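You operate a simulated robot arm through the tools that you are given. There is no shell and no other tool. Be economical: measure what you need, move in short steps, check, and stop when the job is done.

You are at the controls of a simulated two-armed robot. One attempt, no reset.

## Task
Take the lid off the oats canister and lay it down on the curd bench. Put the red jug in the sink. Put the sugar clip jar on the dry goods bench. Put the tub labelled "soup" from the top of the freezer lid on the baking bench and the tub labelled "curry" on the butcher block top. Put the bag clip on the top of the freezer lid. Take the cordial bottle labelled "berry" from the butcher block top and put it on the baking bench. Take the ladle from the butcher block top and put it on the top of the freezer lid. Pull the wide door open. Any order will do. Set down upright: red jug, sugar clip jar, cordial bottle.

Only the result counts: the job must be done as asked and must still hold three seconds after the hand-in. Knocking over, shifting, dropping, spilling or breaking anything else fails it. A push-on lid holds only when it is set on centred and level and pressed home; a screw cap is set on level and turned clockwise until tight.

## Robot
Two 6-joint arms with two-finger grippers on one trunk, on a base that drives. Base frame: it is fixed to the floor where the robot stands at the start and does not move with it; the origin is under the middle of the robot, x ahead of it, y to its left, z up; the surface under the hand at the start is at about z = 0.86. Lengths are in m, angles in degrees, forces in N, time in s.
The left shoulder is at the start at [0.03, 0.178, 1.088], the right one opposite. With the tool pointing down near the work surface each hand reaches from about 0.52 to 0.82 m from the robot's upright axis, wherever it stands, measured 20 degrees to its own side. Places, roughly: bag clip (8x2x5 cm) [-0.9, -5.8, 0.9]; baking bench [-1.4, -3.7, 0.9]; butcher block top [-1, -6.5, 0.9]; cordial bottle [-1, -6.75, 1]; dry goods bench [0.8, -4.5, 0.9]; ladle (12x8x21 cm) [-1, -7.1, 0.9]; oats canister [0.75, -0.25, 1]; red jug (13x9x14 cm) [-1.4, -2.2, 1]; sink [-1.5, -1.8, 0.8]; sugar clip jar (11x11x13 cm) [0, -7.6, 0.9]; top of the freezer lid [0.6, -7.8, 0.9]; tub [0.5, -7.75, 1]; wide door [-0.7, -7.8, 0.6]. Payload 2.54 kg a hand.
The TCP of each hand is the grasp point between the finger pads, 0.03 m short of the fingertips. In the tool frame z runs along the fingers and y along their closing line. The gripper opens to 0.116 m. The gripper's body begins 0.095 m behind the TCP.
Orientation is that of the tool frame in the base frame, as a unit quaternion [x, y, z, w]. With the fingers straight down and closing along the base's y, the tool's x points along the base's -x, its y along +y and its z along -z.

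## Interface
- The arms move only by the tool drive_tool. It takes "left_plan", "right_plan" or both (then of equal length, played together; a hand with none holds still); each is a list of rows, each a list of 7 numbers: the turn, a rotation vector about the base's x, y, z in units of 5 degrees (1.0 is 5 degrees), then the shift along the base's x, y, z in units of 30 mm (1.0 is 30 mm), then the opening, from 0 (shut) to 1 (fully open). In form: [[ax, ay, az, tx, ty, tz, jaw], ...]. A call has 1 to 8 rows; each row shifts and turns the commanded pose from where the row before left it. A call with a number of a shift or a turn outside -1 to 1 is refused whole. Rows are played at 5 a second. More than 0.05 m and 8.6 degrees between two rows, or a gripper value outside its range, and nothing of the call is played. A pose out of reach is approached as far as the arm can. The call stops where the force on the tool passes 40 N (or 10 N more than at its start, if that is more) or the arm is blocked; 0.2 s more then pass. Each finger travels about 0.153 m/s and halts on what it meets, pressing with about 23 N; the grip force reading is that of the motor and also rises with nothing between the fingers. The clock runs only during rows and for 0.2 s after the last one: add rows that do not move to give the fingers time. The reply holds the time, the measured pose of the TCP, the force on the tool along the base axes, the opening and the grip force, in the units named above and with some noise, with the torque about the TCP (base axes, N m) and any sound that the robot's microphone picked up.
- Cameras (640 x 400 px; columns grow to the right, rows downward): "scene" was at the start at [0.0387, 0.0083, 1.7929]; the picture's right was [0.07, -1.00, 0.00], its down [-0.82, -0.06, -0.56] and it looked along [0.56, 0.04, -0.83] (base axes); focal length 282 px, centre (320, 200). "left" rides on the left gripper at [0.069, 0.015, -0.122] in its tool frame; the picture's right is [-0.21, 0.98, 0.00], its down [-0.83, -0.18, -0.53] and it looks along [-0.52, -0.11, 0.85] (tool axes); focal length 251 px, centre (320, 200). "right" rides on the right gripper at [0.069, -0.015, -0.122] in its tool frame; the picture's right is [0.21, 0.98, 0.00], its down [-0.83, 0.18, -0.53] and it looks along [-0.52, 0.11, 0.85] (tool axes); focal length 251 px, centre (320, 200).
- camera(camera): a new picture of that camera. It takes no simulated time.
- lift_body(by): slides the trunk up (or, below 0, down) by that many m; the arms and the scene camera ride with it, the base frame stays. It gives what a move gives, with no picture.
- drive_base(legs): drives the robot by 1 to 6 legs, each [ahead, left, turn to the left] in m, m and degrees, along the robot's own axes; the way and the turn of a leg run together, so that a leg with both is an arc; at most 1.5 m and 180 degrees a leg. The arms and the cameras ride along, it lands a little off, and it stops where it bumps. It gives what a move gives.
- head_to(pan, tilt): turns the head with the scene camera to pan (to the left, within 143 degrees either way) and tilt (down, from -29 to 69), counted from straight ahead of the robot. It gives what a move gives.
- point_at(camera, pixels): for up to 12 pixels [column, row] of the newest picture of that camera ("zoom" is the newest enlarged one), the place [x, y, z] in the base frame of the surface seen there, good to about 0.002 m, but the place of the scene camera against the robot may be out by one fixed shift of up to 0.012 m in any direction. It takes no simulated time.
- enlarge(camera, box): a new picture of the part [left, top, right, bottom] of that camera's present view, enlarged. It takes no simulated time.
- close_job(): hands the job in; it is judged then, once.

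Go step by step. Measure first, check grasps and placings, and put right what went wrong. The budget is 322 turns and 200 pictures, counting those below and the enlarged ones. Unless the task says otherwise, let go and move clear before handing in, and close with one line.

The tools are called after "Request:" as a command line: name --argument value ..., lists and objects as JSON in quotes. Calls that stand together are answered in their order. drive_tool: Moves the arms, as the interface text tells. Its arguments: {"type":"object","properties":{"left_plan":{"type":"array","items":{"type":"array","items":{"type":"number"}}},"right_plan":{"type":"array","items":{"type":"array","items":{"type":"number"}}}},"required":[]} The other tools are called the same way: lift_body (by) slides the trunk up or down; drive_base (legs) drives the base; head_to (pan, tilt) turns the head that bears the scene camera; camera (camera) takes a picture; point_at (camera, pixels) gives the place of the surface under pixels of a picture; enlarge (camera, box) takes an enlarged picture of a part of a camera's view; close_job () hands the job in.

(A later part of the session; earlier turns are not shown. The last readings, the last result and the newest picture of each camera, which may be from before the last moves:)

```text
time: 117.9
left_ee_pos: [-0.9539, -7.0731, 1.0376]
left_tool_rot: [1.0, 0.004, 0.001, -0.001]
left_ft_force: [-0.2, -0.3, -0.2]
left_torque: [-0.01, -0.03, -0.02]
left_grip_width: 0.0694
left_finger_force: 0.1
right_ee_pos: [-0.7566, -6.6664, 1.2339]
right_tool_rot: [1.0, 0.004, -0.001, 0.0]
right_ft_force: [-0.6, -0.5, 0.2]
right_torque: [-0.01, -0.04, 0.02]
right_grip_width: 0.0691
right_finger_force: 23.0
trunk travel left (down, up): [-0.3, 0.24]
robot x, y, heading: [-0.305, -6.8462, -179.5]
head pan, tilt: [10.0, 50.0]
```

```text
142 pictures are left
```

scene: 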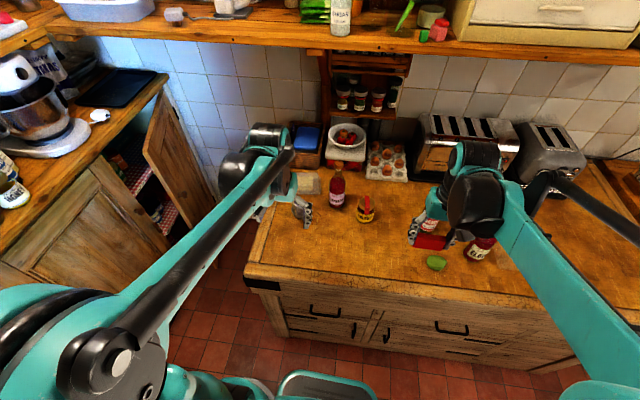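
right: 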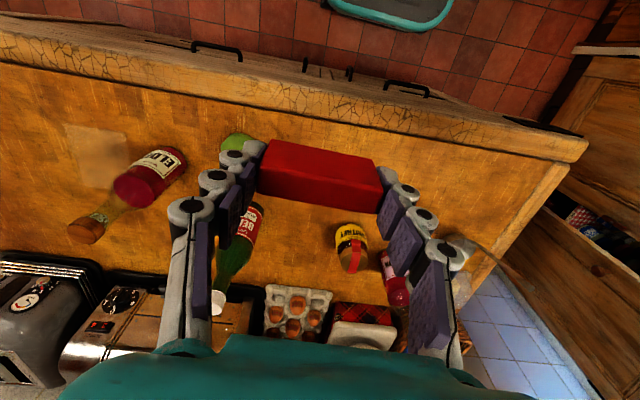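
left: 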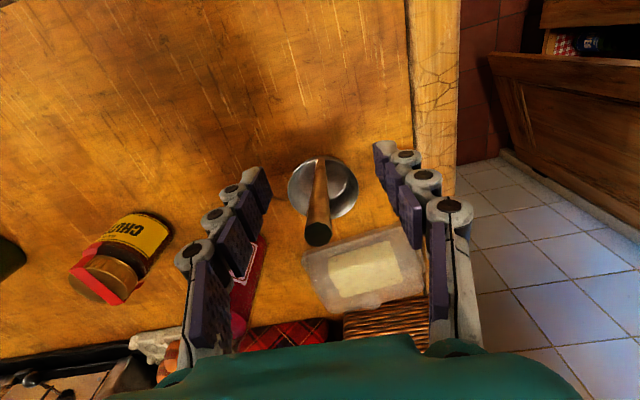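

The handle is between the fingers. I'll close and lift.

Request:
drive_tool --left_plan '[[0, 0, 0, 0, 0, 0, 0.3], [0, 0, 0, 0, 0, 0, 0.15], [0, 0, 0, 0, 0, 0, 0.02], [0, 0, 0, 0, 0, 0, 0.02], [0, 0, 0, 0, 0, 0.3, 0.02], [0, 0, 0, 0, 0, 0.8, 0.02], [0, 0, 0, 0, 0, 1, 0.02], [0, 0, 0, 0, 0, 1, 0.02]]'

Request:
camera --camera "left"

```text
time: 119.7
left_ee_pos: [-0.954, -7.0757, 1.1322]
left_tool_rot: [1.0, 0.004, -0.001, 0.0]
left_ft_force: [-0.3, -0.3, -1.3]
left_torque: [-0.03, 0.02, 0.02]
left_grip_width: 0.0088
left_finger_force: 22.5
right_ee_pos: [-0.7548, -6.6657, 1.2349]
right_tool_rot: [1.0, 0.005, -0.001, -0.001]
right_ft_force: [0.6, -0.5, 0.4]
right_torque: [-0.02, -0.01, -0.03]
right_grip_width: 0.0688
right_finger_force: 22.9
trunk travel left (down, up): [-0.3, 0.24]
robot x, y, heading: [-0.3031, -6.8465, -179.3]
head pan, tilt: [10.0, 50.0]
```

```text
141 pictures are left
```

left: 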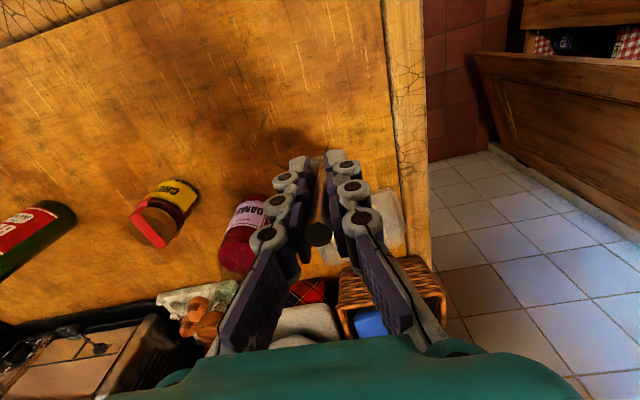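

The ladle is held. I'll raise and retract it for the drive.

Request:
drive_tool --left_plan '[[0, 0, 0, 0, 0, 0.8, 0.02], [0, 0, 0, 0, 0, 0.8, 0.02], [0, 0, 0, 0.5, 0, 0.8, 0.02], [0, 0, 0, 0.9, 0.1, 0.8, 0.02], [0, 0, 0, 1, 0.2, 0.8, 0.02], [0, 0, 0, 1, 0.2, 0.5, 0.02], [0, 0, 0, 1, 0.2, 0, 0.02], [0, 0, 0, 1, 0.2, 0, 0.02]]'

Request:
head_to --pan 80 --tilt 35

Request:
camera --camera "scene"

```text
time: 121.5
left_ee_pos: [-0.7906, -7.047, 1.2679]
left_tool_rot: [1.0, 0.003, -0.001, 0.0]
left_ft_force: [0.3, 0.5, -1.2]
left_torque: [0.01, 0.01, -0.01]
left_grip_width: 0.0088
left_finger_force: 23.4
right_ee_pos: [-0.7552, -6.6659, 1.2348]
right_tool_rot: [1.0, 0.004, -0.001, 0.001]
right_ft_force: [0.5, 0.3, -1.1]
right_torque: [0.0, 0.03, 0.03]
right_grip_width: 0.0692
right_finger_force: 23.0
trunk travel left (down, up): [-0.3, 0.24]
robot x, y, heading: [-0.3055, -6.8474, -179.4]
head pan, tilt: [10.0, 50.0]
```

```text
time: 122.9
left_ee_pos: [-0.7911, -7.0477, 1.2677]
left_tool_rot: [1.0, 0.003, 0.0, 0.0]
left_ft_force: [-0.4, -0.6, -0.2]
left_torque: [0.03, -0.04, 0.0]
left_grip_width: 0.0087
left_finger_force: 23.2
right_ee_pos: [-0.7557, -6.6665, 1.2349]
right_tool_rot: [1.0, 0.004, -0.001, 0.001]
right_ft_force: [0.0, 0.0, -1.4]
right_torque: [0.02, 0.0, -0.01]
right_grip_width: 0.0688
right_finger_force: 23.0
trunk travel left (down, up): [-0.3, 0.24]
robot x, y, heading: [-0.3003, -6.8479, -179.4]
head pan, tilt: [80.0, 35.0]
```

```text
140 pictures are left
```

scene: 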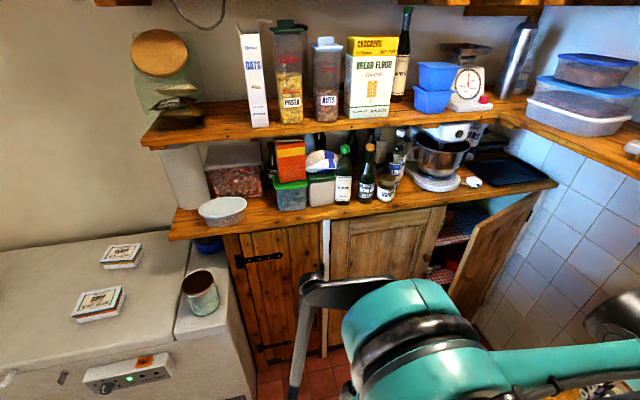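

Request:
point_at --camera "scene" --pixels '[[50, 362], [160, 340], [170, 240], [60, 255], [30, 300], [140, 290], [201, 310], [200, 278], [98, 302], [120, 256], [210, 385], [180, 320]]'

Request:
enlarge --camera "scene" --box '[0, 220, 250, 400]'

```text
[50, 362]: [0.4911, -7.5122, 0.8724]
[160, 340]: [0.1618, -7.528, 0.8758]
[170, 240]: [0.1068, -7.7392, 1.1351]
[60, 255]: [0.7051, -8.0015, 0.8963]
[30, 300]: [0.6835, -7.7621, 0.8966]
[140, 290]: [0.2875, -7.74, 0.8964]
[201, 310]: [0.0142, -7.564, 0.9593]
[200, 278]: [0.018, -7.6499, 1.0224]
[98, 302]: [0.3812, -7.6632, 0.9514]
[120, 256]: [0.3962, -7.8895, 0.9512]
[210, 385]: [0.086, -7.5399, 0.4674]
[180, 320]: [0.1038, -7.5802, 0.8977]
```

```text
2.22 times, centred on (125, 310) of scene
```

zoom: 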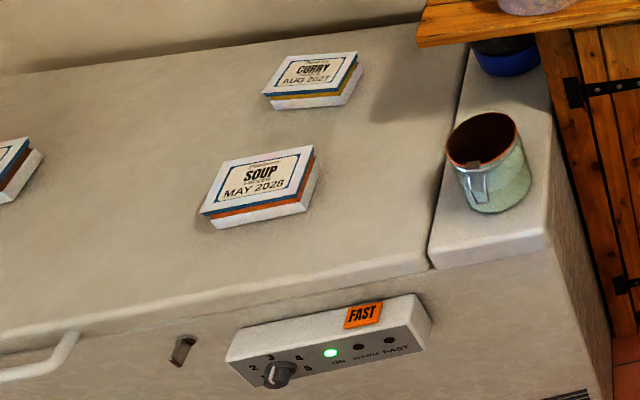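

The layout is clear: soup tub near (0.38,−7.66), curry behind at (0.40,−7.89), sugar jar on the side ledge. I'll turn toward the freezer and look left for obstacles before strafing.

Request:
drive_base --legs '[[0, 0, 89.4]]'

Request:
head_to --pan 50 --tilt 40

Request:
camera --camera "scene"

```text
time: 127.1
left_ee_pos: [-0.1141, -7.342, 1.2679]
left_tool_rot: [0.713, 0.702, 0.0, -0.001]
left_ft_force: [0.2, 0.0, -0.3]
left_torque: [0.05, 0.01, -0.03]
left_grip_width: 0.0089
left_finger_force: 23.1
right_ee_pos: [-0.495, -7.2966, 1.2338]
right_tool_rot: [0.712, 0.702, -0.001, 0.001]
right_ft_force: [-0.5, 0.7, -0.3]
right_torque: [0.0, 0.01, 0.0]
right_grip_width: 0.0691
right_finger_force: 22.6
trunk travel left (down, up): [-0.3, 0.24]
robot x, y, heading: [-0.3058, -6.8469, -91.0]
head pan, tilt: [80.0, 35.0]
```

```text
time: 128.1
left_ee_pos: [-0.1143, -7.3412, 1.2669]
left_tool_rot: [0.713, 0.701, 0.0, 0.0]
left_ft_force: [0.2, -0.7, -1.1]
left_torque: [0.04, 0.01, -0.01]
left_grip_width: 0.0088
left_finger_force: 22.9
right_ee_pos: [-0.4945, -7.2962, 1.2341]
right_tool_rot: [0.713, 0.702, -0.001, 0.001]
right_ft_force: [0.2, 0.1, -0.8]
right_torque: [0.02, -0.02, -0.01]
right_grip_width: 0.0689
right_finger_force: 23.3
trunk travel left (down, up): [-0.3, 0.24]
robot x, y, heading: [-0.3034, -6.8491, -90.9]
head pan, tilt: [50.0, 40.0]
```

```text
138 pictures are left
```

scene: 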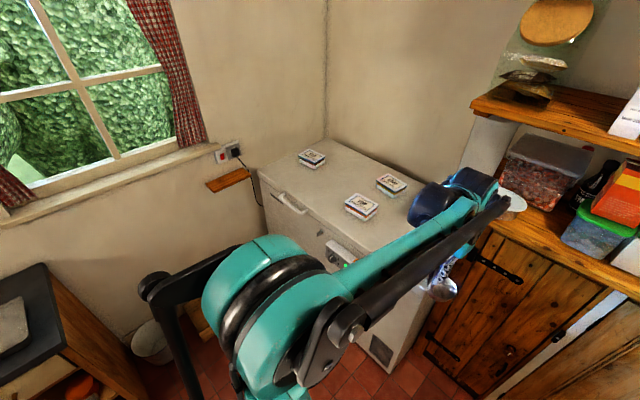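

Request:
point_at --camera "scene" --pixels '[[130, 395], [48, 268], [152, 352], [190, 320], [312, 158], [290, 250], [270, 185], [60, 345]]'

```text
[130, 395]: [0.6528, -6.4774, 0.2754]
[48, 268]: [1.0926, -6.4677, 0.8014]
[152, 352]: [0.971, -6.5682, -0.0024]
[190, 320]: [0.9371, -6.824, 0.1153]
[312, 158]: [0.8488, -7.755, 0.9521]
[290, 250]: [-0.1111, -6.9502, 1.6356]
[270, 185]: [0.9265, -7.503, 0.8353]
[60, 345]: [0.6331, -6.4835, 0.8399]
```

Nothing in the way except the bench corner at (0.63,−6.48). I'll drive to about (0.42,−7.1) facing the freezer.

Request:
drive_base --legs '[[0, 0.72, 0.9], [0.22, 0, 0]]'

Request:
head_to --pan 0 --tilt 50

Request:
camera --camera "scene"

Request:
camera --camera "left"

Request:
camera --camera "right"

```text
time: 133.3
left_ee_pos: [0.6252, -7.5559, 1.2678]
left_tool_rot: [0.703, 0.711, 0.0, 0.0]
left_ft_force: [-0.2, 0.4, -1.5]
left_torque: [0.08, -0.03, 0.01]
left_grip_width: 0.009
left_finger_force: 22.4
right_ee_pos: [0.2428, -7.5222, 1.234]
right_tool_rot: [0.702, 0.712, 0.0, 0.001]
right_ft_force: [-0.7, -0.6, 0.1]
right_torque: [0.02, 0.02, -0.01]
right_grip_width: 0.0688
right_finger_force: 23.2
trunk travel left (down, up): [-0.3, 0.24]
robot x, y, heading: [0.4274, -7.0653, -89.0]
head pan, tilt: [50.0, 40.0]
```

```text
time: 134.4
left_ee_pos: [0.624, -7.5549, 1.2675]
left_tool_rot: [0.702, 0.712, 0.0, 0.0]
left_ft_force: [0.1, 0.2, -0.7]
left_torque: [0.04, -0.03, 0.0]
left_grip_width: 0.0089
left_finger_force: 23.4
right_ee_pos: [0.2419, -7.5206, 1.2346]
right_tool_rot: [0.702, 0.712, 0.0, 0.001]
right_ft_force: [0.3, -0.4, -0.7]
right_torque: [-0.01, 0.0, -0.02]
right_grip_width: 0.069
right_finger_force: 23.0
trunk travel left (down, up): [-0.3, 0.24]
robot x, y, heading: [0.4193, -7.0701, -89.1]
head pan, tilt: [0.0, 50.0]
```

```text
137 pictures are left
```

scene: 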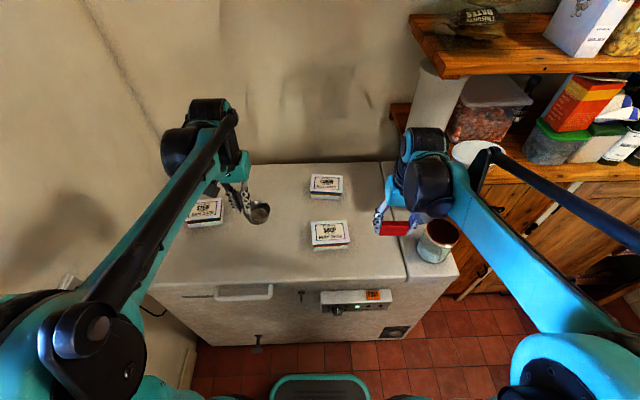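

```text
136 pictures are left
```

left: 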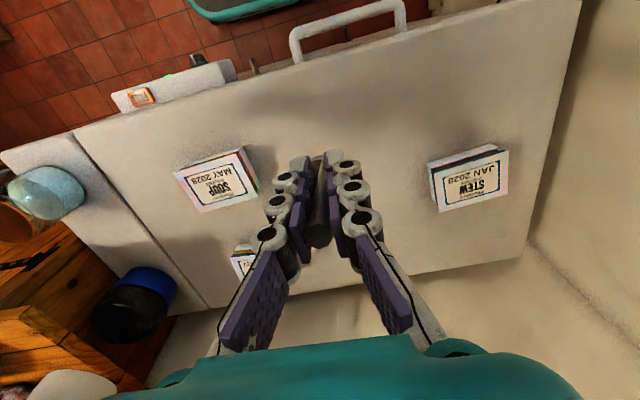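

```text
135 pictures are left
```

right: 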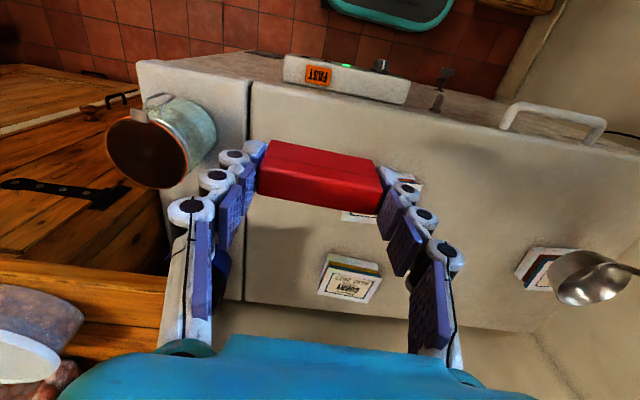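

Request:
point_at --camera "left" --pixels '[[175, 175], [242, 147], [258, 192], [198, 212], [428, 165], [505, 148], [505, 190], [440, 210], [350, 120], [350, 260], [480, 110], [240, 100]]'

Request:
point_at --camera "right" --pixels '[[328, 255], [380, 262], [318, 288], [368, 303], [290, 240], [245, 150], [240, 290], [270, 120], [215, 140], [155, 130], [420, 250]]'

```text
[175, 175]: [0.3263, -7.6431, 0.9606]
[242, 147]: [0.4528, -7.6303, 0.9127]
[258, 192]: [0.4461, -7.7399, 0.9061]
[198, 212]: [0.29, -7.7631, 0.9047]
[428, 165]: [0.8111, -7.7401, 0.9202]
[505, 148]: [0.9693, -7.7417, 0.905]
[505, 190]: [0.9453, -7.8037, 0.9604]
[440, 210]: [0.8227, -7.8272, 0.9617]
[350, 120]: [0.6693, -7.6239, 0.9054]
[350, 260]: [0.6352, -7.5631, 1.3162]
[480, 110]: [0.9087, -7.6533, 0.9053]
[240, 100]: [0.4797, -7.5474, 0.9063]
```

```text
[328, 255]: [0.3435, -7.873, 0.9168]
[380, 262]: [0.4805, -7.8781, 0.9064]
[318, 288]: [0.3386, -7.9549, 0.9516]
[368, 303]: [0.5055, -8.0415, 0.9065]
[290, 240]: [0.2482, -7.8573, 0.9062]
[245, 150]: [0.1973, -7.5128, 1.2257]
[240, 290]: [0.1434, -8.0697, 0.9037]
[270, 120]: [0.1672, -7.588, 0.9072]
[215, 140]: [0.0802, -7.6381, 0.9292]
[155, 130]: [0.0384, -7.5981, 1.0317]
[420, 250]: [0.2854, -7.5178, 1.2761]
```

Lid top is z 0.906, spanning x 0.145…1.0, with soup at x 0.32–0.45 and stew from x 0.81. I'll set the clip near (0.225,−7.66) and the ladle near (0.63,−7.625), lowering both hands most of the way.

Request:
drive_tool --left_plan '[[0, 0, 0, 0, -0.29, -0.75, 0.02], [0, 0, 0, 0, -0.29, -0.75, 0.02], [0, 0, 0, 0, -0.29, -0.75, 0.02], [0, 0, 0, 0, -0.29, -0.75, 0.02], [0, 0, 0, 0, -0.29, -0.75, 0.02], [0, 0, 0, 0, -0.29, -0.75, 0.02], [0, 0, 0, 0, -0.29, -0.75, 0.02], [0, 0, 0, 0, -0.29, -0.75, 0.02]]' --right_plan '[[0, 0, 0, -0.08, -0.58, -1, 0.5], [0, 0, 0, -0.08, -0.58, -1, 0.5], [0, 0, 0, -0.08, -0.58, -1, 0.5], [0, 0, 0, -0.08, -0.58, -1, 0.5], [0, 0, 0, -0.08, -0.58, -1, 0.5], [0, 0, 0, -0.08, -0.58, -1, 0.5], [0, 0, 0, -0.08, -0.58, -1, 0.5], [0, 0, 0, -0.08, -0.58, -1, 0.5]]'

Request:
camera --camera "scene"

Request:
camera --camera "right"

```text
time: 136.2
left_ee_pos: [0.6251, -7.6279, 1.0872]
left_tool_rot: [0.702, 0.712, 0.001, -0.001]
left_ft_force: [-0.6, 0.2, -1.4]
left_torque: [0.08, 0.0, -0.01]
left_grip_width: 0.0089
left_finger_force: 22.6
right_ee_pos: [0.2218, -7.6633, 0.9914]
right_tool_rot: [0.702, 0.712, 0.0, 0.0]
right_ft_force: [0.3, -0.7, 0.4]
right_torque: [0.03, -0.02, 0.02]
right_grip_width: 0.0688
right_finger_force: 22.8
trunk travel left (down, up): [-0.3, 0.24]
robot x, y, heading: [0.423, -7.0685, -88.8]
head pan, tilt: [0.0, 50.0]
```

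```text
134 pictures are left
```

scene: 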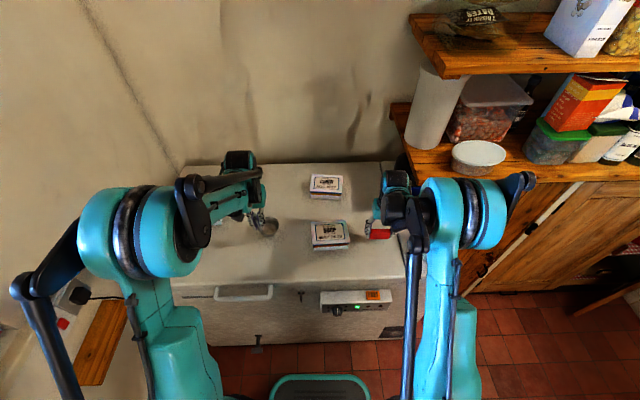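

```text
133 pictures are left
```

right: 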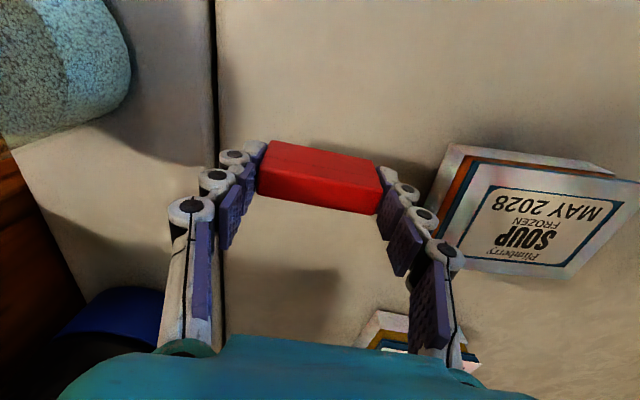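

Both look good. I'll lower slowly toward contact.

Request:
drive_tool --left_plan '[[0, 0, 0, 0, 0, -0.15, 0.02], [0, 0, 0, 0, 0, -0.15, 0.02], [0, 0, 0, 0, 0, -0.15, 0.02], [0, 0, 0, 0, 0, -0.1, 0.02], [0, 0, 0, 0, 0, -0.1, 0.02], [0, 0, 0, 0, 0, 0, 0.02]]' --right_plan '[[0, 0, 0, -0.2, 0, -0.4, 0.5], [0, 0, 0, 0, 0, -0.4, 0.5], [0, 0, 0, 0, 0, -0.3, 0.5], [0, 0, 0, 0, 0, -0.2, 0.5], [0, 0, 0, 0, 0, -0.15, 0.5], [0, 0, 0, 0, 0, 0, 0.5]]'

```text
time: 137.7
left_ee_pos: [0.6241, -7.6237, 1.0676]
left_tool_rot: [0.702, 0.712, 0.0, 0.0]
left_ft_force: [0.5, 0.0, -0.9]
left_torque: [0.06, 0.02, 0.0]
left_grip_width: 0.0089
left_finger_force: 22.7
right_ee_pos: [0.2165, -7.6615, 0.9507]
right_tool_rot: [0.702, 0.712, 0.0, 0.001]
right_ft_force: [-0.3, -0.7, -0.4]
right_torque: [0.02, -0.02, 0.01]
right_grip_width: 0.069
right_finger_force: 23.1
trunk travel left (down, up): [-0.3, 0.24]
robot x, y, heading: [0.4195, -7.0649, -89.2]
head pan, tilt: [0.0, 50.0]
```

Request:
drive_tool --left_plan '[[0, 0, 0, 0, 0, -0.07, 0.02], [0, 0, 0, 0, 0, -0.07, 0.02], [0, 0, 0, 0, 0, -0.06, 0.02], [0, 0, 0, 0, 0, 0, 0.02]]' --right_plan '[[0, 0, 0, 0, 0, -0.1, 0.5], [0, 0, 0, 0, 0, -0.1, 0.5], [0, 0, 0, 0, 0, -0.08, 0.5], [0, 0, 0, 0, 0, 0, 0.5]]'

```text
time: 138.7
left_ee_pos: [0.6244, -7.6242, 1.0619]
left_tool_rot: [0.702, 0.712, -0.002, 0.001]
left_ft_force: [2.7, 0.6, 11.4]
left_torque: [-0.46, 0.09, 0.07]
left_grip_width: 0.0088
left_finger_force: 22.7
right_ee_pos: [0.2162, -7.6589, 0.9434]
right_tool_rot: [0.703, 0.711, -0.001, 0.001]
right_ft_force: [-2.0, -5.7, 17.2]
right_torque: [-0.22, 0.06, -0.01]
right_grip_width: 0.069
right_finger_force: 22.7
trunk travel left (down, up): [-0.3, 0.24]
robot x, y, heading: [0.4218, -7.069, -88.9]
head pan, tilt: [0.0, 50.0]
```

Both in contact (11 N, 17 N). I'll open gently and rise a little.

Request:
drive_tool --left_plan '[[0, 0, 0, 0, 0, 0.03, 0.02], [0, 0, 0, 0, 0, 0, 0.1], [0, 0, 0, 0, 0, 0, 0.25], [0, 0, 0, 0, 0, 0, 0.35], [0, 0, 0, 0, 0, 0.3, 0.35], [0, 0, 0, 0, 0, 1, 0.35], [0, 0, 0, 0, 0, 1, 0.35], [0, 0, 0, 0, 0, 1, 0.35]]' --right_plan '[[0, 0, 0, 0, 0, 0.03, 0.5], [0, 0, 0, 0, 0, 0, 0.7], [0, 0, 0, 0, 0, 0, 0.8], [0, 0, 0, 0, 0, 0, 0.8], [0, 0, 0, 0, 0, 0.3, 0.8], [0, 0, 0, 0, 0, 1, 0.8], [0, 0, 0, 0, 0, 1, 0.8], [0, 0, 0, 0, 0, 1, 0.8]]'

Request:
camera --camera "scene"

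Request:
camera --camera "left"

Request:
camera --camera "right"

```text
time: 140.4
left_ee_pos: [0.6237, -7.6245, 1.1632]
left_tool_rot: [0.702, 0.712, 0.0, 0.0]
left_ft_force: [-0.9, -0.3, 0.5]
left_torque: [-0.04, -0.01, 0.01]
left_grip_width: 0.0407
left_finger_force: 0.0
right_ee_pos: [0.2172, -7.6585, 1.0433]
right_tool_rot: [0.703, 0.712, -0.001, 0.001]
right_ft_force: [0.2, 0.8, -0.1]
right_torque: [-0.03, 0.03, 0.03]
right_grip_width: 0.0929
right_finger_force: 0.1
trunk travel left (down, up): [-0.3, 0.24]
robot x, y, heading: [0.4211, -7.0665, -89.2]
head pan, tilt: [0.0, 50.0]
```

```text
132 pictures are left
```

scene: 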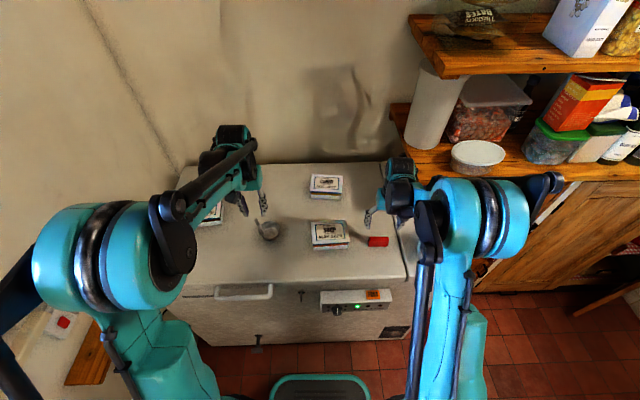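

```text
131 pictures are left
```

left: 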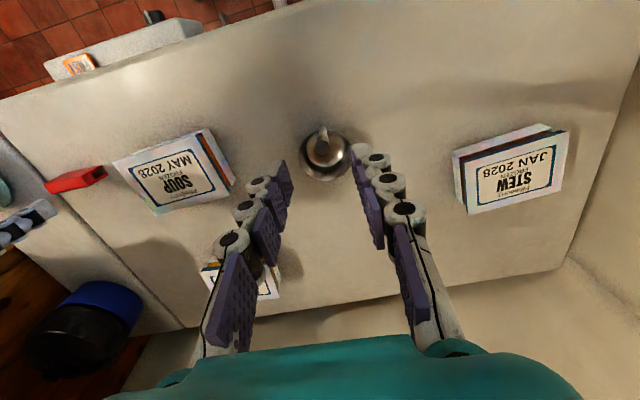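

```text
130 pictures are left
```

right: 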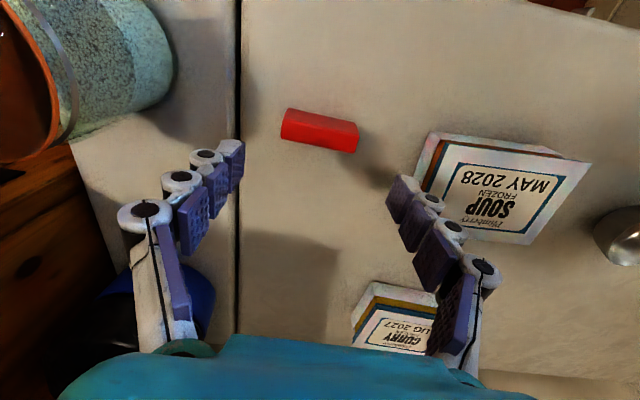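

Clip and ladle are both resting on the lid. Next the tubs: I'll measure the soup tub's top corners, raise the right hand and turn it 90° so it closes along y.

Request:
point_at --camera "right" --pixels '[[448, 142], [588, 164], [530, 242], [470, 222], [500, 190], [432, 140], [376, 308], [390, 345]]'

Request:
point_at --camera "left" --pixels '[[115, 163], [203, 132], [228, 190], [158, 213], [180, 175], [210, 275], [275, 275]]'

Request:
drive_tool --right_plan '[[0, 0, 0, 0, 0, 1, 0.8], [0, 0, 0, 0, 0, 1, 0.8], [0, 0, 0, 0, 0, 1, 0.8], [0, 0, 0, 0, 0, 1, 0.8], [0, 0, 0, 0, 0, 1, 0.8], [0, 0, 0, 0, 0, 1, 0.8], [0, 0, 1, 0, 0, 0, 1], [0, 0, 1, 0, 0, 0, 1]]'

```text
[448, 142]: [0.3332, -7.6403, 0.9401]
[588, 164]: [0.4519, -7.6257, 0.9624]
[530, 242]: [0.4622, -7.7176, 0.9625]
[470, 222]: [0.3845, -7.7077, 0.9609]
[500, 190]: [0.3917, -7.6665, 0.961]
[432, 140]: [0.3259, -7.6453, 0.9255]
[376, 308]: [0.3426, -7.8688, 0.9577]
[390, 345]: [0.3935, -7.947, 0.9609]
```

```text
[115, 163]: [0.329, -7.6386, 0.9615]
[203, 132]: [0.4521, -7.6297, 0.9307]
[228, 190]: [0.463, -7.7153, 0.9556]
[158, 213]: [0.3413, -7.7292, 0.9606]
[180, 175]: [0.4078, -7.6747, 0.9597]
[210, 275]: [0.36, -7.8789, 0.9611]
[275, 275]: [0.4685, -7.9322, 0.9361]
```

```text
time: 142.2
left_ee_pos: [0.6224, -7.6253, 1.1625]
left_tool_rot: [0.702, 0.712, 0.0, 0.0]
left_ft_force: [-0.5, 0.0, 0.1]
left_torque: [0.0, -0.02, 0.04]
left_grip_width: 0.0407
left_finger_force: 0.0
right_ee_pos: [0.217, -7.6612, 1.2222]
right_tool_rot: [0.637, 0.771, -0.001, 0.0]
right_ft_force: [0.4, -0.4, -0.4]
right_torque: [-0.02, 0.03, -0.03]
right_grip_width: 0.116
right_finger_force: 0.1
trunk travel left (down, up): [-0.3, 0.24]
robot x, y, heading: [0.4223, -7.0688, -89.3]
head pan, tilt: [0.0, 50.0]
```

Soup: centre (0.396,−7.678), short side 0.0915, turned about 6°. I'll keep rotating the right hand to +95° while moving over it, and raise the left.

Request:
drive_tool --left_plan '[[0, 0, 0, 0, 0, 1, 0.35], [0, 0, 0, 0, 0, 1, 0.35], [0, 0, 0, 0, 0, 1, 0.35], [0, 0, 0, 0, 0, 0.5, 0.35], [0, 0, 0, 0, 0.8, 0, 0.35], [0, 0, 0, 0, 0.8, 0, 0.35], [0, 0, 0, 0, 0.8, 0, 0.35], [0, 0, 0, 0, 0.8, 0, 0.35]]' --right_plan '[[0, 0, 1, 0.35, 0, 0, 1], [0, 0, 1, 0.35, 0, 0, 1], [0, 0, 1, 0.35, 0, 0, 1], [0, 0, 1, 0.35, 0, 0, 1], [0, 0, 1, 0.35, 0, 0, 1], [0, 0, 1, 0.35, 0, 0, 1], [0, 0, 1, 0.35, 0, 0, 1], [0, 0, 1, 0.35, 0, 0, 1]]'

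Request:
drive_tool --right_plan '[[0, 0, 1, 0.35, 0, 0, 1], [0, 0, 1, 0.35, 0, 0, 1], [0, 0, 1, 0.35, 0, 0, 1], [0, 0, 1, 0.35, 0, 0, 1], [0, 0, 1, 0.35, 0, 0, 1], [0, 0, 1, 0.35, 0, 0, 1], [0, 0, 1, 0.35, 0, 0, 1], [0, 0, 1, 0.35, -0.3, 0, 1]]'

Request:
camera --camera "scene"

Request:
camera --camera "right"

```text
time: 144.1
left_ee_pos: [0.6258, -7.5284, 1.2668]
left_tool_rot: [0.702, 0.712, 0.0, 0.001]
left_ft_force: [0.6, 0.8, -1.0]
left_torque: [-0.04, -0.01, 0.0]
left_grip_width: 0.0408
left_finger_force: 0.0
right_ee_pos: [0.3016, -7.6594, 1.2211]
right_tool_rot: [0.335, 0.942, -0.001, 0.0]
right_ft_force: [0.1, -0.2, 0.5]
right_torque: [-0.03, 0.05, -0.01]
right_grip_width: 0.116
right_finger_force: 0.2
trunk travel left (down, up): [-0.3, 0.24]
robot x, y, heading: [0.4182, -7.066, -89.3]
head pan, tilt: [0.0, 50.0]
```

```text
time: 145.8
left_ee_pos: [0.6257, -7.5303, 1.2676]
left_tool_rot: [0.702, 0.712, 0.0, 0.0]
left_ft_force: [-0.4, -0.3, -0.8]
left_torque: [0.01, 0.03, -0.01]
left_grip_width: 0.0408
left_finger_force: 0.2
right_ee_pos: [0.3859, -7.6706, 1.2228]
right_tool_rot: [-0.009, 1.0, 0.0, 0.001]
right_ft_force: [0.3, -0.2, 0.3]
right_torque: [0.0, -0.04, -0.01]
right_grip_width: 0.116
right_finger_force: 0.2
trunk travel left (down, up): [-0.3, 0.24]
robot x, y, heading: [0.4202, -7.0633, -89.2]
head pan, tilt: [0.0, 50.0]
```

```text
129 pictures are left
```

scene: 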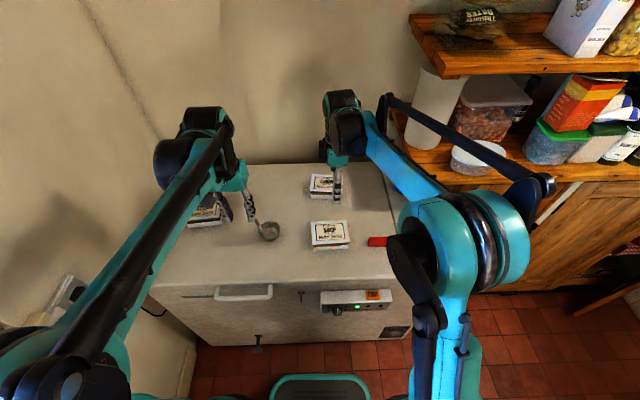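

```text
128 pictures are left
```

right: 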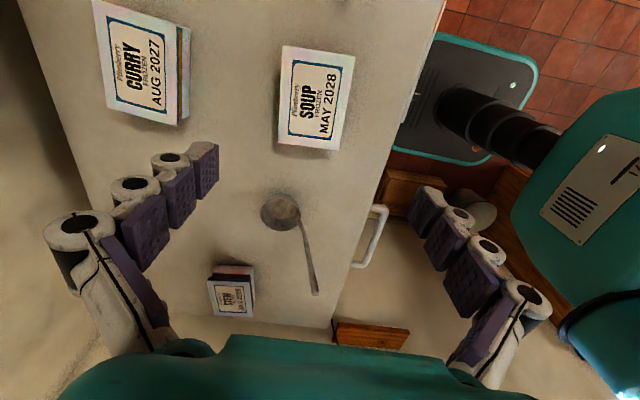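

Request:
point_at --camera "right" --pixels '[[283, 47], [354, 53], [341, 150], [280, 142], [315, 98], [280, 212], [315, 290], [300, 215]]'

```text
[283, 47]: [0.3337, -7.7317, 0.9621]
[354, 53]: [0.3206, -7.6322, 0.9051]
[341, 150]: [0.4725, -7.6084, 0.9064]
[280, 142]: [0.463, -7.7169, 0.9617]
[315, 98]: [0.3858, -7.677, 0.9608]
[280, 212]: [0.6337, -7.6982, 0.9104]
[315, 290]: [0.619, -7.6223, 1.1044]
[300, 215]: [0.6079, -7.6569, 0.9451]
```

The ladle is upright (handle top z 1.104). I'll rotate 5° more, correct by (10,−7) mm and descend over the soup tub.

Request:
drive_tool --right_plan '[[0, 0, 1, 0.33, -0.25, -0.8, 1], [0, 0, 0, 0, 0, -1, 1], [0, 0, 0, 0, 0, -1, 1], [0, 0, 0, 0, 0, -1, 1], [0, 0, 0, 0, 0, -1, 1], [0, 0, 0, 0, 0, -1, 1], [0, 0, 0, 0, 0, -1, 1], [0, 0, 0, 0, 0, -0.5, 1]]'

Request:
camera --camera "right"

```text
time: 147.7
left_ee_pos: [0.6265, -7.53, 1.2668]
left_tool_rot: [0.703, 0.712, -0.001, 0.0]
left_ft_force: [-0.4, -0.9, 0.2]
left_torque: [-0.01, 0.01, -0.01]
left_grip_width: 0.0404
left_finger_force: 0.1
right_ee_pos: [0.3953, -7.6768, 1.0029]
right_tool_rot: [-0.051, 0.999, 0.001, 0.0]
right_ft_force: [-0.4, 0.4, -0.7]
right_torque: [-0.01, 0.01, 0.01]
right_grip_width: 0.1157
right_finger_force: 0.1
trunk travel left (down, up): [-0.3, 0.24]
robot x, y, heading: [0.4238, -7.0681, -89.5]
head pan, tilt: [0.0, 50.0]
```

```text
127 pictures are left
```

right: 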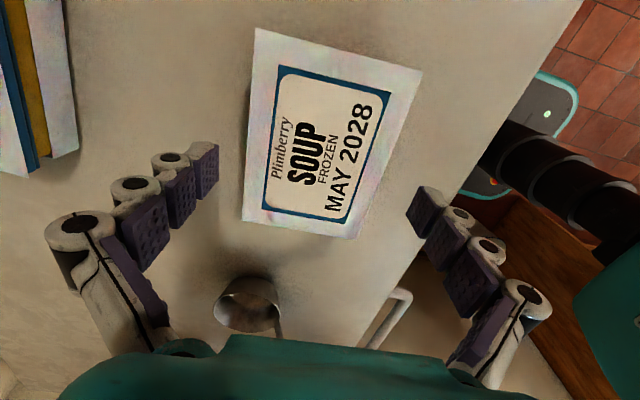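

Aligned. I'll descend to z≈0.945 and close.

Request:
drive_tool --right_plan '[[0, 0, 0, 0, 0, -0.8, 1], [0, 0, 0, 0, 0, -0.7, 1], [0, 0, 0, 0, 0, -0.43, 1], [0, 0, 0, 0, 0, 0, 0.85], [0, 0, 0, 0, 0, 0, 0.7], [0, 0, 0, 0, 0, 0, 0.6], [0, 0, 0, 0, 0, 0, 0.6]]'

Request:
camera --camera "right"

```text
time: 149.2
left_ee_pos: [0.6256, -7.5294, 1.2674]
left_tool_rot: [0.703, 0.712, 0.0, 0.0]
left_ft_force: [0.9, -1.1, 0.7]
left_torque: [-0.01, 0.0, 0.01]
left_grip_width: 0.0406
left_finger_force: 0.0
right_ee_pos: [0.3944, -7.6776, 0.9432]
right_tool_rot: [-0.05, 0.999, 0.001, 0.001]
right_ft_force: [0.8, -1.2, -0.1]
right_torque: [-0.14, -0.02, -0.06]
right_grip_width: 0.0944
right_finger_force: 22.8
trunk travel left (down, up): [-0.3, 0.24]
robot x, y, heading: [0.4196, -7.0673, -89.4]
head pan, tilt: [0.0, 50.0]
```

```text
126 pictures are left
```

right: 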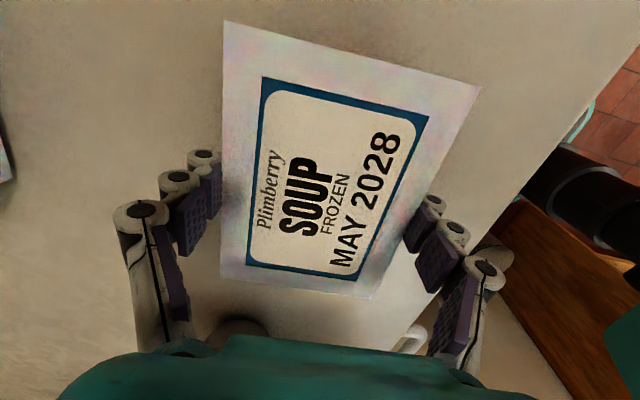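

Gripped (0.094 m). I'll lift.

Request:
drive_tool --right_plan '[[0, 0, 0, 0, 0, 0.3, 0.6], [0, 0, 0, 0, 0, 0.8, 0.6], [0, 0, 0, 0, 0, 1, 0.6], [0, 0, 0, 0, 0, 1, 0.6], [0, 0, 0, 0, 0, 1, 0.6], [0, 0, 0, 0, 0, 1, 0.6], [0, 0, 0, 0, 0, 1, 0.6], [0, 0, 0, 0, 0, 1, 0.6]]'

Request:
camera --camera "scene"

```text
time: 151.1
left_ee_pos: [0.6245, -7.5284, 1.2669]
left_tool_rot: [0.702, 0.712, 0.0, -0.001]
left_ft_force: [0.3, 0.4, 0.2]
left_torque: [-0.01, 0.01, -0.01]
left_grip_width: 0.0408
left_finger_force: 0.0
right_ee_pos: [0.3946, -7.6745, 1.16]
right_tool_rot: [-0.05, 0.999, 0.0, 0.001]
right_ft_force: [-0.6, 0.7, -5.1]
right_torque: [-0.01, 0.0, -0.02]
right_grip_width: 0.0945
right_finger_force: 23.4
trunk travel left (down, up): [-0.3, 0.24]
robot x, y, heading: [0.4208, -7.0701, -89.2]
head pan, tilt: [0.0, 50.0]
```

```text
125 pictures are left
```

scene: 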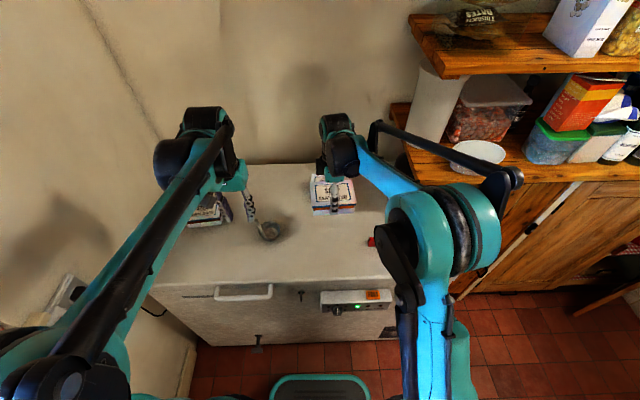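

Soup is secure. I'll carry it up and to the right while rotating the left hand −90° for the curry tub.

Request:
drive_tool --left_plan '[[0, 0, -1, 0, 0, 0, 0.6], [0, 0, -1, 0, 0, 0, 0.8], [0, 0, -1, 0, 0, 0, 1], [0, 0, -1, 0, 0, 0, 1], [0, 0, -1, 0, 0, 0, 1], [0, 0, -1, 0, 0, 0, 1], [0, 0, -1, 0, 0, 0, 1], [0, 0, -1, 0, 0, 0, 1]]' --right_plan '[[0, 0, 0, -0.5, 0.5, 0.6, 0.6], [0, 0, 0, -0.7, 0.5, 0.6, 0.6], [0, 0, 0, -0.8, 0.5, 0.6, 0.6], [0, 0, 0, -0.8, 0.5, 0.6, 0.6], [0, 0, 0, -0.8, 0.5, 0.6, 0.6], [0, 0, 0, -0.8, 0.5, 0.5, 0.6], [0, 0, 0, -0.8, 0.5, 0, 0.6], [0, 0, 0, -0.6, 0.5, 0, 0.6]]'

Request:
drive_tool --left_plan '[[0, 0, -1, 0, 0, 0, 1], [0, 0, -1, 0, 0, 0, 1], [0, 0, -1, 0, 0, 0, 1], [0, 0, -1, 0, 0, 0, 1], [0, 0, -1, 0, 0, 0, 1], [0, 0, -1, 0, 0, 0, 1], [0, 0, -1, 0, 0, 0, 1], [0, 0, -1, 0, 0, 0, 1]]'

Request:
drive_base --legs '[[0.05, -0.2, -0.8]]'

Request:
camera --camera "left"

Request:
camera --camera "scene"

```text
time: 152.8
left_ee_pos: [0.6245, -7.5283, 1.2646]
left_tool_rot: [0.904, 0.428, 0.0, 0.001]
left_ft_force: [-0.1, 0.1, 1.0]
left_torque: [-0.03, -0.02, 0.01]
left_grip_width: 0.1161
left_finger_force: 0.0
right_ee_pos: [0.22, -7.5562, 1.2649]
right_tool_rot: [-0.051, 0.999, 0.0, 0.001]
right_ft_force: [0.6, 0.0, -4.2]
right_torque: [-0.02, 0.02, 0.02]
right_grip_width: 0.0946
right_finger_force: 23.9
trunk travel left (down, up): [-0.3, 0.24]
robot x, y, heading: [0.4215, -7.0644, -89.2]
head pan, tilt: [0.0, 50.0]
```

```text
time: 154.7
left_ee_pos: [0.6233, -7.5297, 1.2683]
left_tool_rot: [0.996, 0.092, -0.001, 0.0]
left_ft_force: [-0.4, -0.4, 0.6]
left_torque: [-0.02, 0.0, -0.04]
left_grip_width: 0.1158
left_finger_force: 0.1
right_ee_pos: [0.2203, -7.5575, 1.2648]
right_tool_rot: [-0.051, 0.999, 0.0, 0.001]
right_ft_force: [0.9, 0.8, -4.9]
right_torque: [0.01, -0.01, 0.0]
right_grip_width: 0.0945
right_finger_force: 23.0
trunk travel left (down, up): [-0.3, 0.24]
robot x, y, heading: [0.4212, -7.068, -89.4]
head pan, tilt: [0.0, 50.0]
```

```text
time: 156.3
left_ee_pos: [0.4148, -7.5829, 1.2647]
left_tool_rot: [0.996, 0.086, 0.0, 0.0]
left_ft_force: [-0.9, 0.2, 0.4]
left_torque: [0.01, -0.04, -0.03]
left_grip_width: 0.116
left_finger_force: 0.1
right_ee_pos: [0.011, -7.6048, 1.264]
right_tool_rot: [-0.044, 0.999, 0.0, 0.0]
right_ft_force: [0.0, 0.1, -4.0]
right_torque: [0.0, -0.04, 0.02]
right_grip_width: 0.0944
right_finger_force: 22.9
trunk travel left (down, up): [-0.3, 0.24]
robot x, y, heading: [0.2185, -7.1168, -89.9]
head pan, tilt: [0.0, 50.0]
```

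```text
124 pictures are left
```

left: 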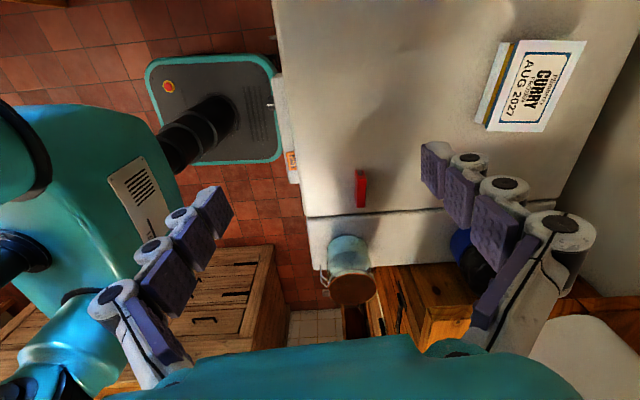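

```text
123 pictures are left
```

scene: 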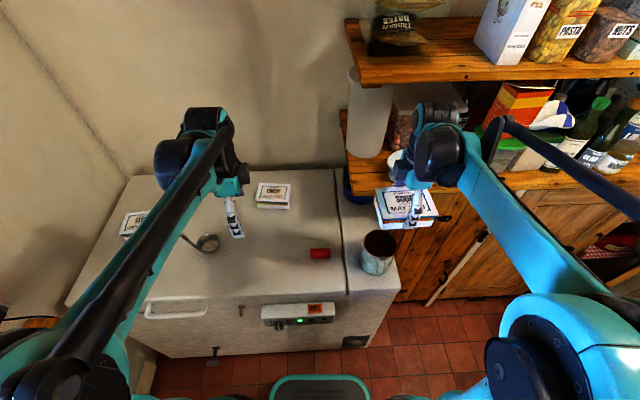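

Request:
point_at --camera "left" --pixels '[[514, 42], [584, 43], [546, 130], [488, 128], [535, 85], [500, 45], [480, 122], [505, 60]]'

Request:
enlarge --camera "left" --box '[460, 20, 600, 150]'

```text
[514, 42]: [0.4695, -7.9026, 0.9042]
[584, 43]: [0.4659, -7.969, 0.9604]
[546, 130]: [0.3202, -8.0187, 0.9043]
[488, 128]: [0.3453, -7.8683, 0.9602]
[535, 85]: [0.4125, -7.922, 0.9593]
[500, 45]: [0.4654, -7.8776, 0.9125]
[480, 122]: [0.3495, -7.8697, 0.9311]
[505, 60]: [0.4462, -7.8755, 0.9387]
```

```text
3.08 times, centred on (530, 85) of left
```

zoom: 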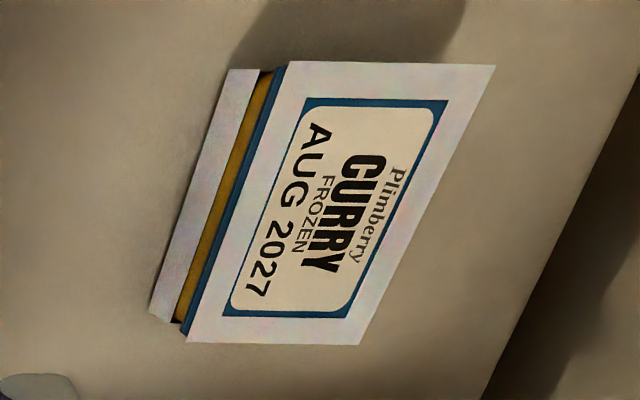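

Request:
point_at --camera "zoom" --pixels '[[293, 68], [488, 70], [360, 338], [195, 338], [320, 200], [240, 190]]'

```text
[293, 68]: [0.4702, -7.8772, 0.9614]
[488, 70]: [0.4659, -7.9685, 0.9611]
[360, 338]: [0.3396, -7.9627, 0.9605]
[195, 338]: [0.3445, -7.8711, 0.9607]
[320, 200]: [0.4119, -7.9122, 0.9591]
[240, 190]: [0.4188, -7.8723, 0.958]
```

Curry: centre (0.405,−7.920), long axis at −2.7°. It's at the edge of reach, so I'll pull the soup hand back (away from the shelf), rotate the left a little more and edge the base 6 cm forward.

Request:
drive_tool --left_plan '[[0, 0, -1, 0, 0, 0, 1], [0, 0, -1, 0, 0, 0, 1], [0, 0, -0.5, 0, 0, 0, 1], [0, 0, 0, 0, 0, 0, 1]]' --right_plan '[[0, 0, 0, 0, 0.8, 0, 0.6], [0, 0, 0, 0, 0.8, 0, 0.6], [0, 0, 0, 0, 0.8, 0, 0.6], [0, 0, 0, 0, 0.8, 0, 0.6]]'

Request:
drive_base --legs '[[0.06, 0, 0]]'

Request:
drive_tool --left_plan '[[0, 0, 0, -0.1, -1, 0, 1], [0, 0, 0, -0.1, -1, 0, 1], [0, 0, 0, 0, -1, 0, 1], [0, 0, 0, 0, -1, 0, 1], [0, 0, 0, 0, -1, 0, 1], [0, 0, 0, 0, -1, 0, 1], [0, 0, 0, 0, -1, 0, 1], [0, 0, 0, 0, -1, 0, 1]]'

Request:
camera --camera "left"

```text
time: 157.3
left_ee_pos: [0.4151, -7.5816, 1.2681]
left_tool_rot: [1.0, -0.023, -0.001, 0.001]
left_ft_force: [0.5, 0.2, 0.2]
left_torque: [-0.04, 0.01, 0.0]
left_grip_width: 0.1158
left_finger_force: 0.1
right_ee_pos: [0.0118, -7.506, 1.2649]
right_tool_rot: [-0.044, 0.999, -0.001, 0.0]
right_ft_force: [-0.8, -0.1, -4.8]
right_torque: [-0.04, -0.02, -0.05]
right_grip_width: 0.0943
right_finger_force: 22.6
trunk travel left (down, up): [-0.3, 0.24]
robot x, y, heading: [0.2173, -7.1191, -90.2]
head pan, tilt: [0.0, 50.0]
```

```text
time: 158.3
left_ee_pos: [0.4147, -7.6426, 1.2667]
left_tool_rot: [1.0, -0.022, 0.0, 0.0]
left_ft_force: [1.1, -0.3, 0.7]
left_torque: [0.05, 0.05, -0.01]
left_grip_width: 0.116
left_finger_force: 0.1
right_ee_pos: [0.0118, -7.5685, 1.2649]
right_tool_rot: [-0.044, 0.999, 0.001, 0.001]
right_ft_force: [-0.1, 0.5, -5.6]
right_torque: [0.07, -0.02, -0.02]
right_grip_width: 0.0943
right_finger_force: 22.6
trunk travel left (down, up): [-0.3, 0.24]
robot x, y, heading: [0.2192, -7.1796, -90.1]
head pan, tilt: [0.0, 50.0]
```

```text
time: 160.1
left_ee_pos: [0.4086, -7.8844, 1.2681]
left_tool_rot: [1.0, -0.022, -0.001, -0.001]
left_ft_force: [-0.6, 0.1, -0.3]
left_torque: [0.03, 0.02, -0.03]
left_grip_width: 0.1163
left_finger_force: 0.0
right_ee_pos: [0.0099, -7.5695, 1.2647]
right_tool_rot: [-0.043, 0.999, 0.001, 0.001]
right_ft_force: [0.7, -0.3, -4.6]
right_torque: [0.02, 0.04, 0.01]
right_grip_width: 0.0948
right_finger_force: 23.5
trunk travel left (down, up): [-0.3, 0.24]
robot x, y, heading: [0.2194, -7.1825, -90.1]
head pan, tilt: [0.0, 50.0]
```

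```text
121 pictures are left
```

left: 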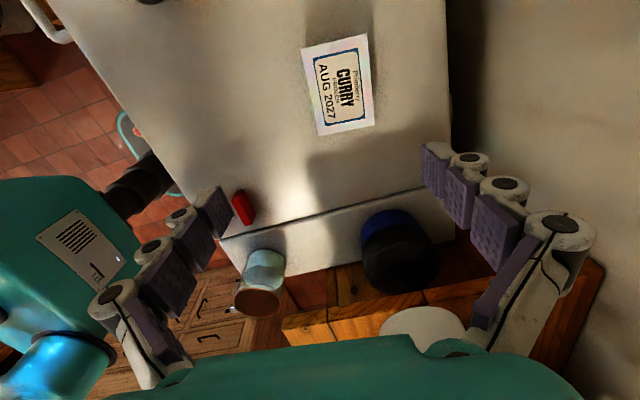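

Request:
drive_tool --left_plan '[[0, 0, 0, -0.1, -0.6, -0.9, 1], [0, 0, 0, 0, -0.6, -0.9, 1], [0, 0, 0, 0, 0, -1, 1], [0, 0, 0, 0, 0, -1, 1], [0, 0, 0, 0, 0, -1, 1], [0, 0, 0, 0, 0, -1, 1], [0, 0, 0, 0, 0, -1, 1], [0, 0, 0, 0, 0, -1, 1]]'

Request:
camera --camera "left"

Request:
camera --camera "scene"

```text
time: 161.9
left_ee_pos: [0.4056, -7.9181, 1.0319]
left_tool_rot: [1.0, -0.021, 0.0, 0.0]
left_ft_force: [0.6, -0.7, 0.4]
left_torque: [-0.01, 0.01, 0.0]
left_grip_width: 0.116
left_finger_force: 0.0
right_ee_pos: [0.012, -7.5687, 1.2652]
right_tool_rot: [-0.043, 0.999, -0.001, 0.001]
right_ft_force: [-0.3, -0.2, -4.3]
right_torque: [0.0, -0.04, 0.03]
right_grip_width: 0.0946
right_finger_force: 23.2
trunk travel left (down, up): [-0.3, 0.24]
robot x, y, heading: [0.2168, -7.1773, -90.0]
head pan, tilt: [0.0, 50.0]
```

```text
120 pictures are left
```

left: 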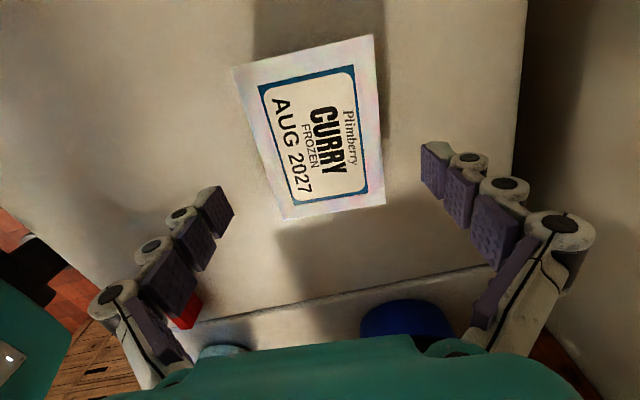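

```text
119 pictures are left
```

scene: 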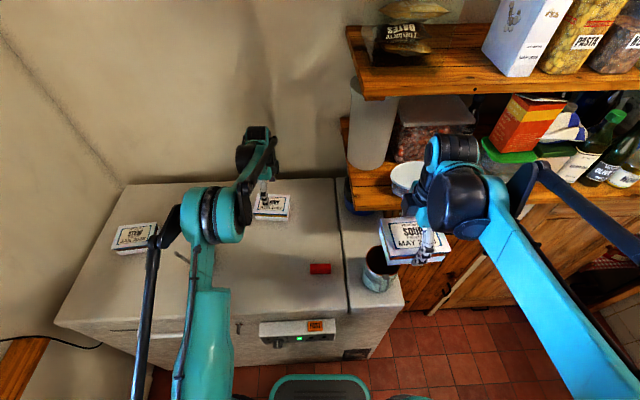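

Request:
drive_tool --left_plan '[[0, 0, 0, 0, 0, -1, 1], [0, 0, 0, 0, 0, -1, 1], [0, 0, 0, 0, -0.05, -0.9, 1], [0, 0, 0, 0, 0, 0, 0.9], [0, 0, 0, 0, 0, 0, 0.75], [0, 0, 0, 0, 0, 0, 0.6], [0, 0, 0, 0, 0, 0, 0.6]]'

Request:
camera --camera "left"

```text
time: 163.5
left_ee_pos: [0.4063, -7.9213, 0.9431]
left_tool_rot: [1.0, -0.022, 0.0, 0.0]
left_ft_force: [-0.7, 0.6, -0.7]
left_torque: [0.17, -0.09, 0.02]
left_grip_width: 0.095
left_finger_force: 22.7
right_ee_pos: [0.0115, -7.5673, 1.2647]
right_tool_rot: [-0.043, 0.999, 0.001, 0.001]
right_ft_force: [0.1, -0.3, -5.2]
right_torque: [0.01, 0.01, 0.0]
right_grip_width: 0.0942
right_finger_force: 22.8
trunk travel left (down, up): [-0.3, 0.24]
robot x, y, heading: [0.2171, -7.1794, -90.1]
head pan, tilt: [0.0, 50.0]
```

```text
118 pictures are left
```

left: 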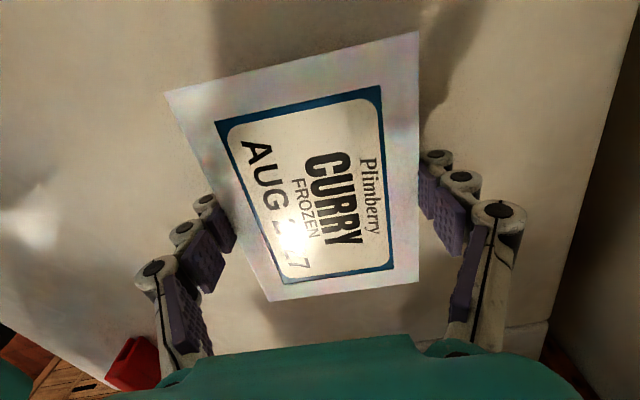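

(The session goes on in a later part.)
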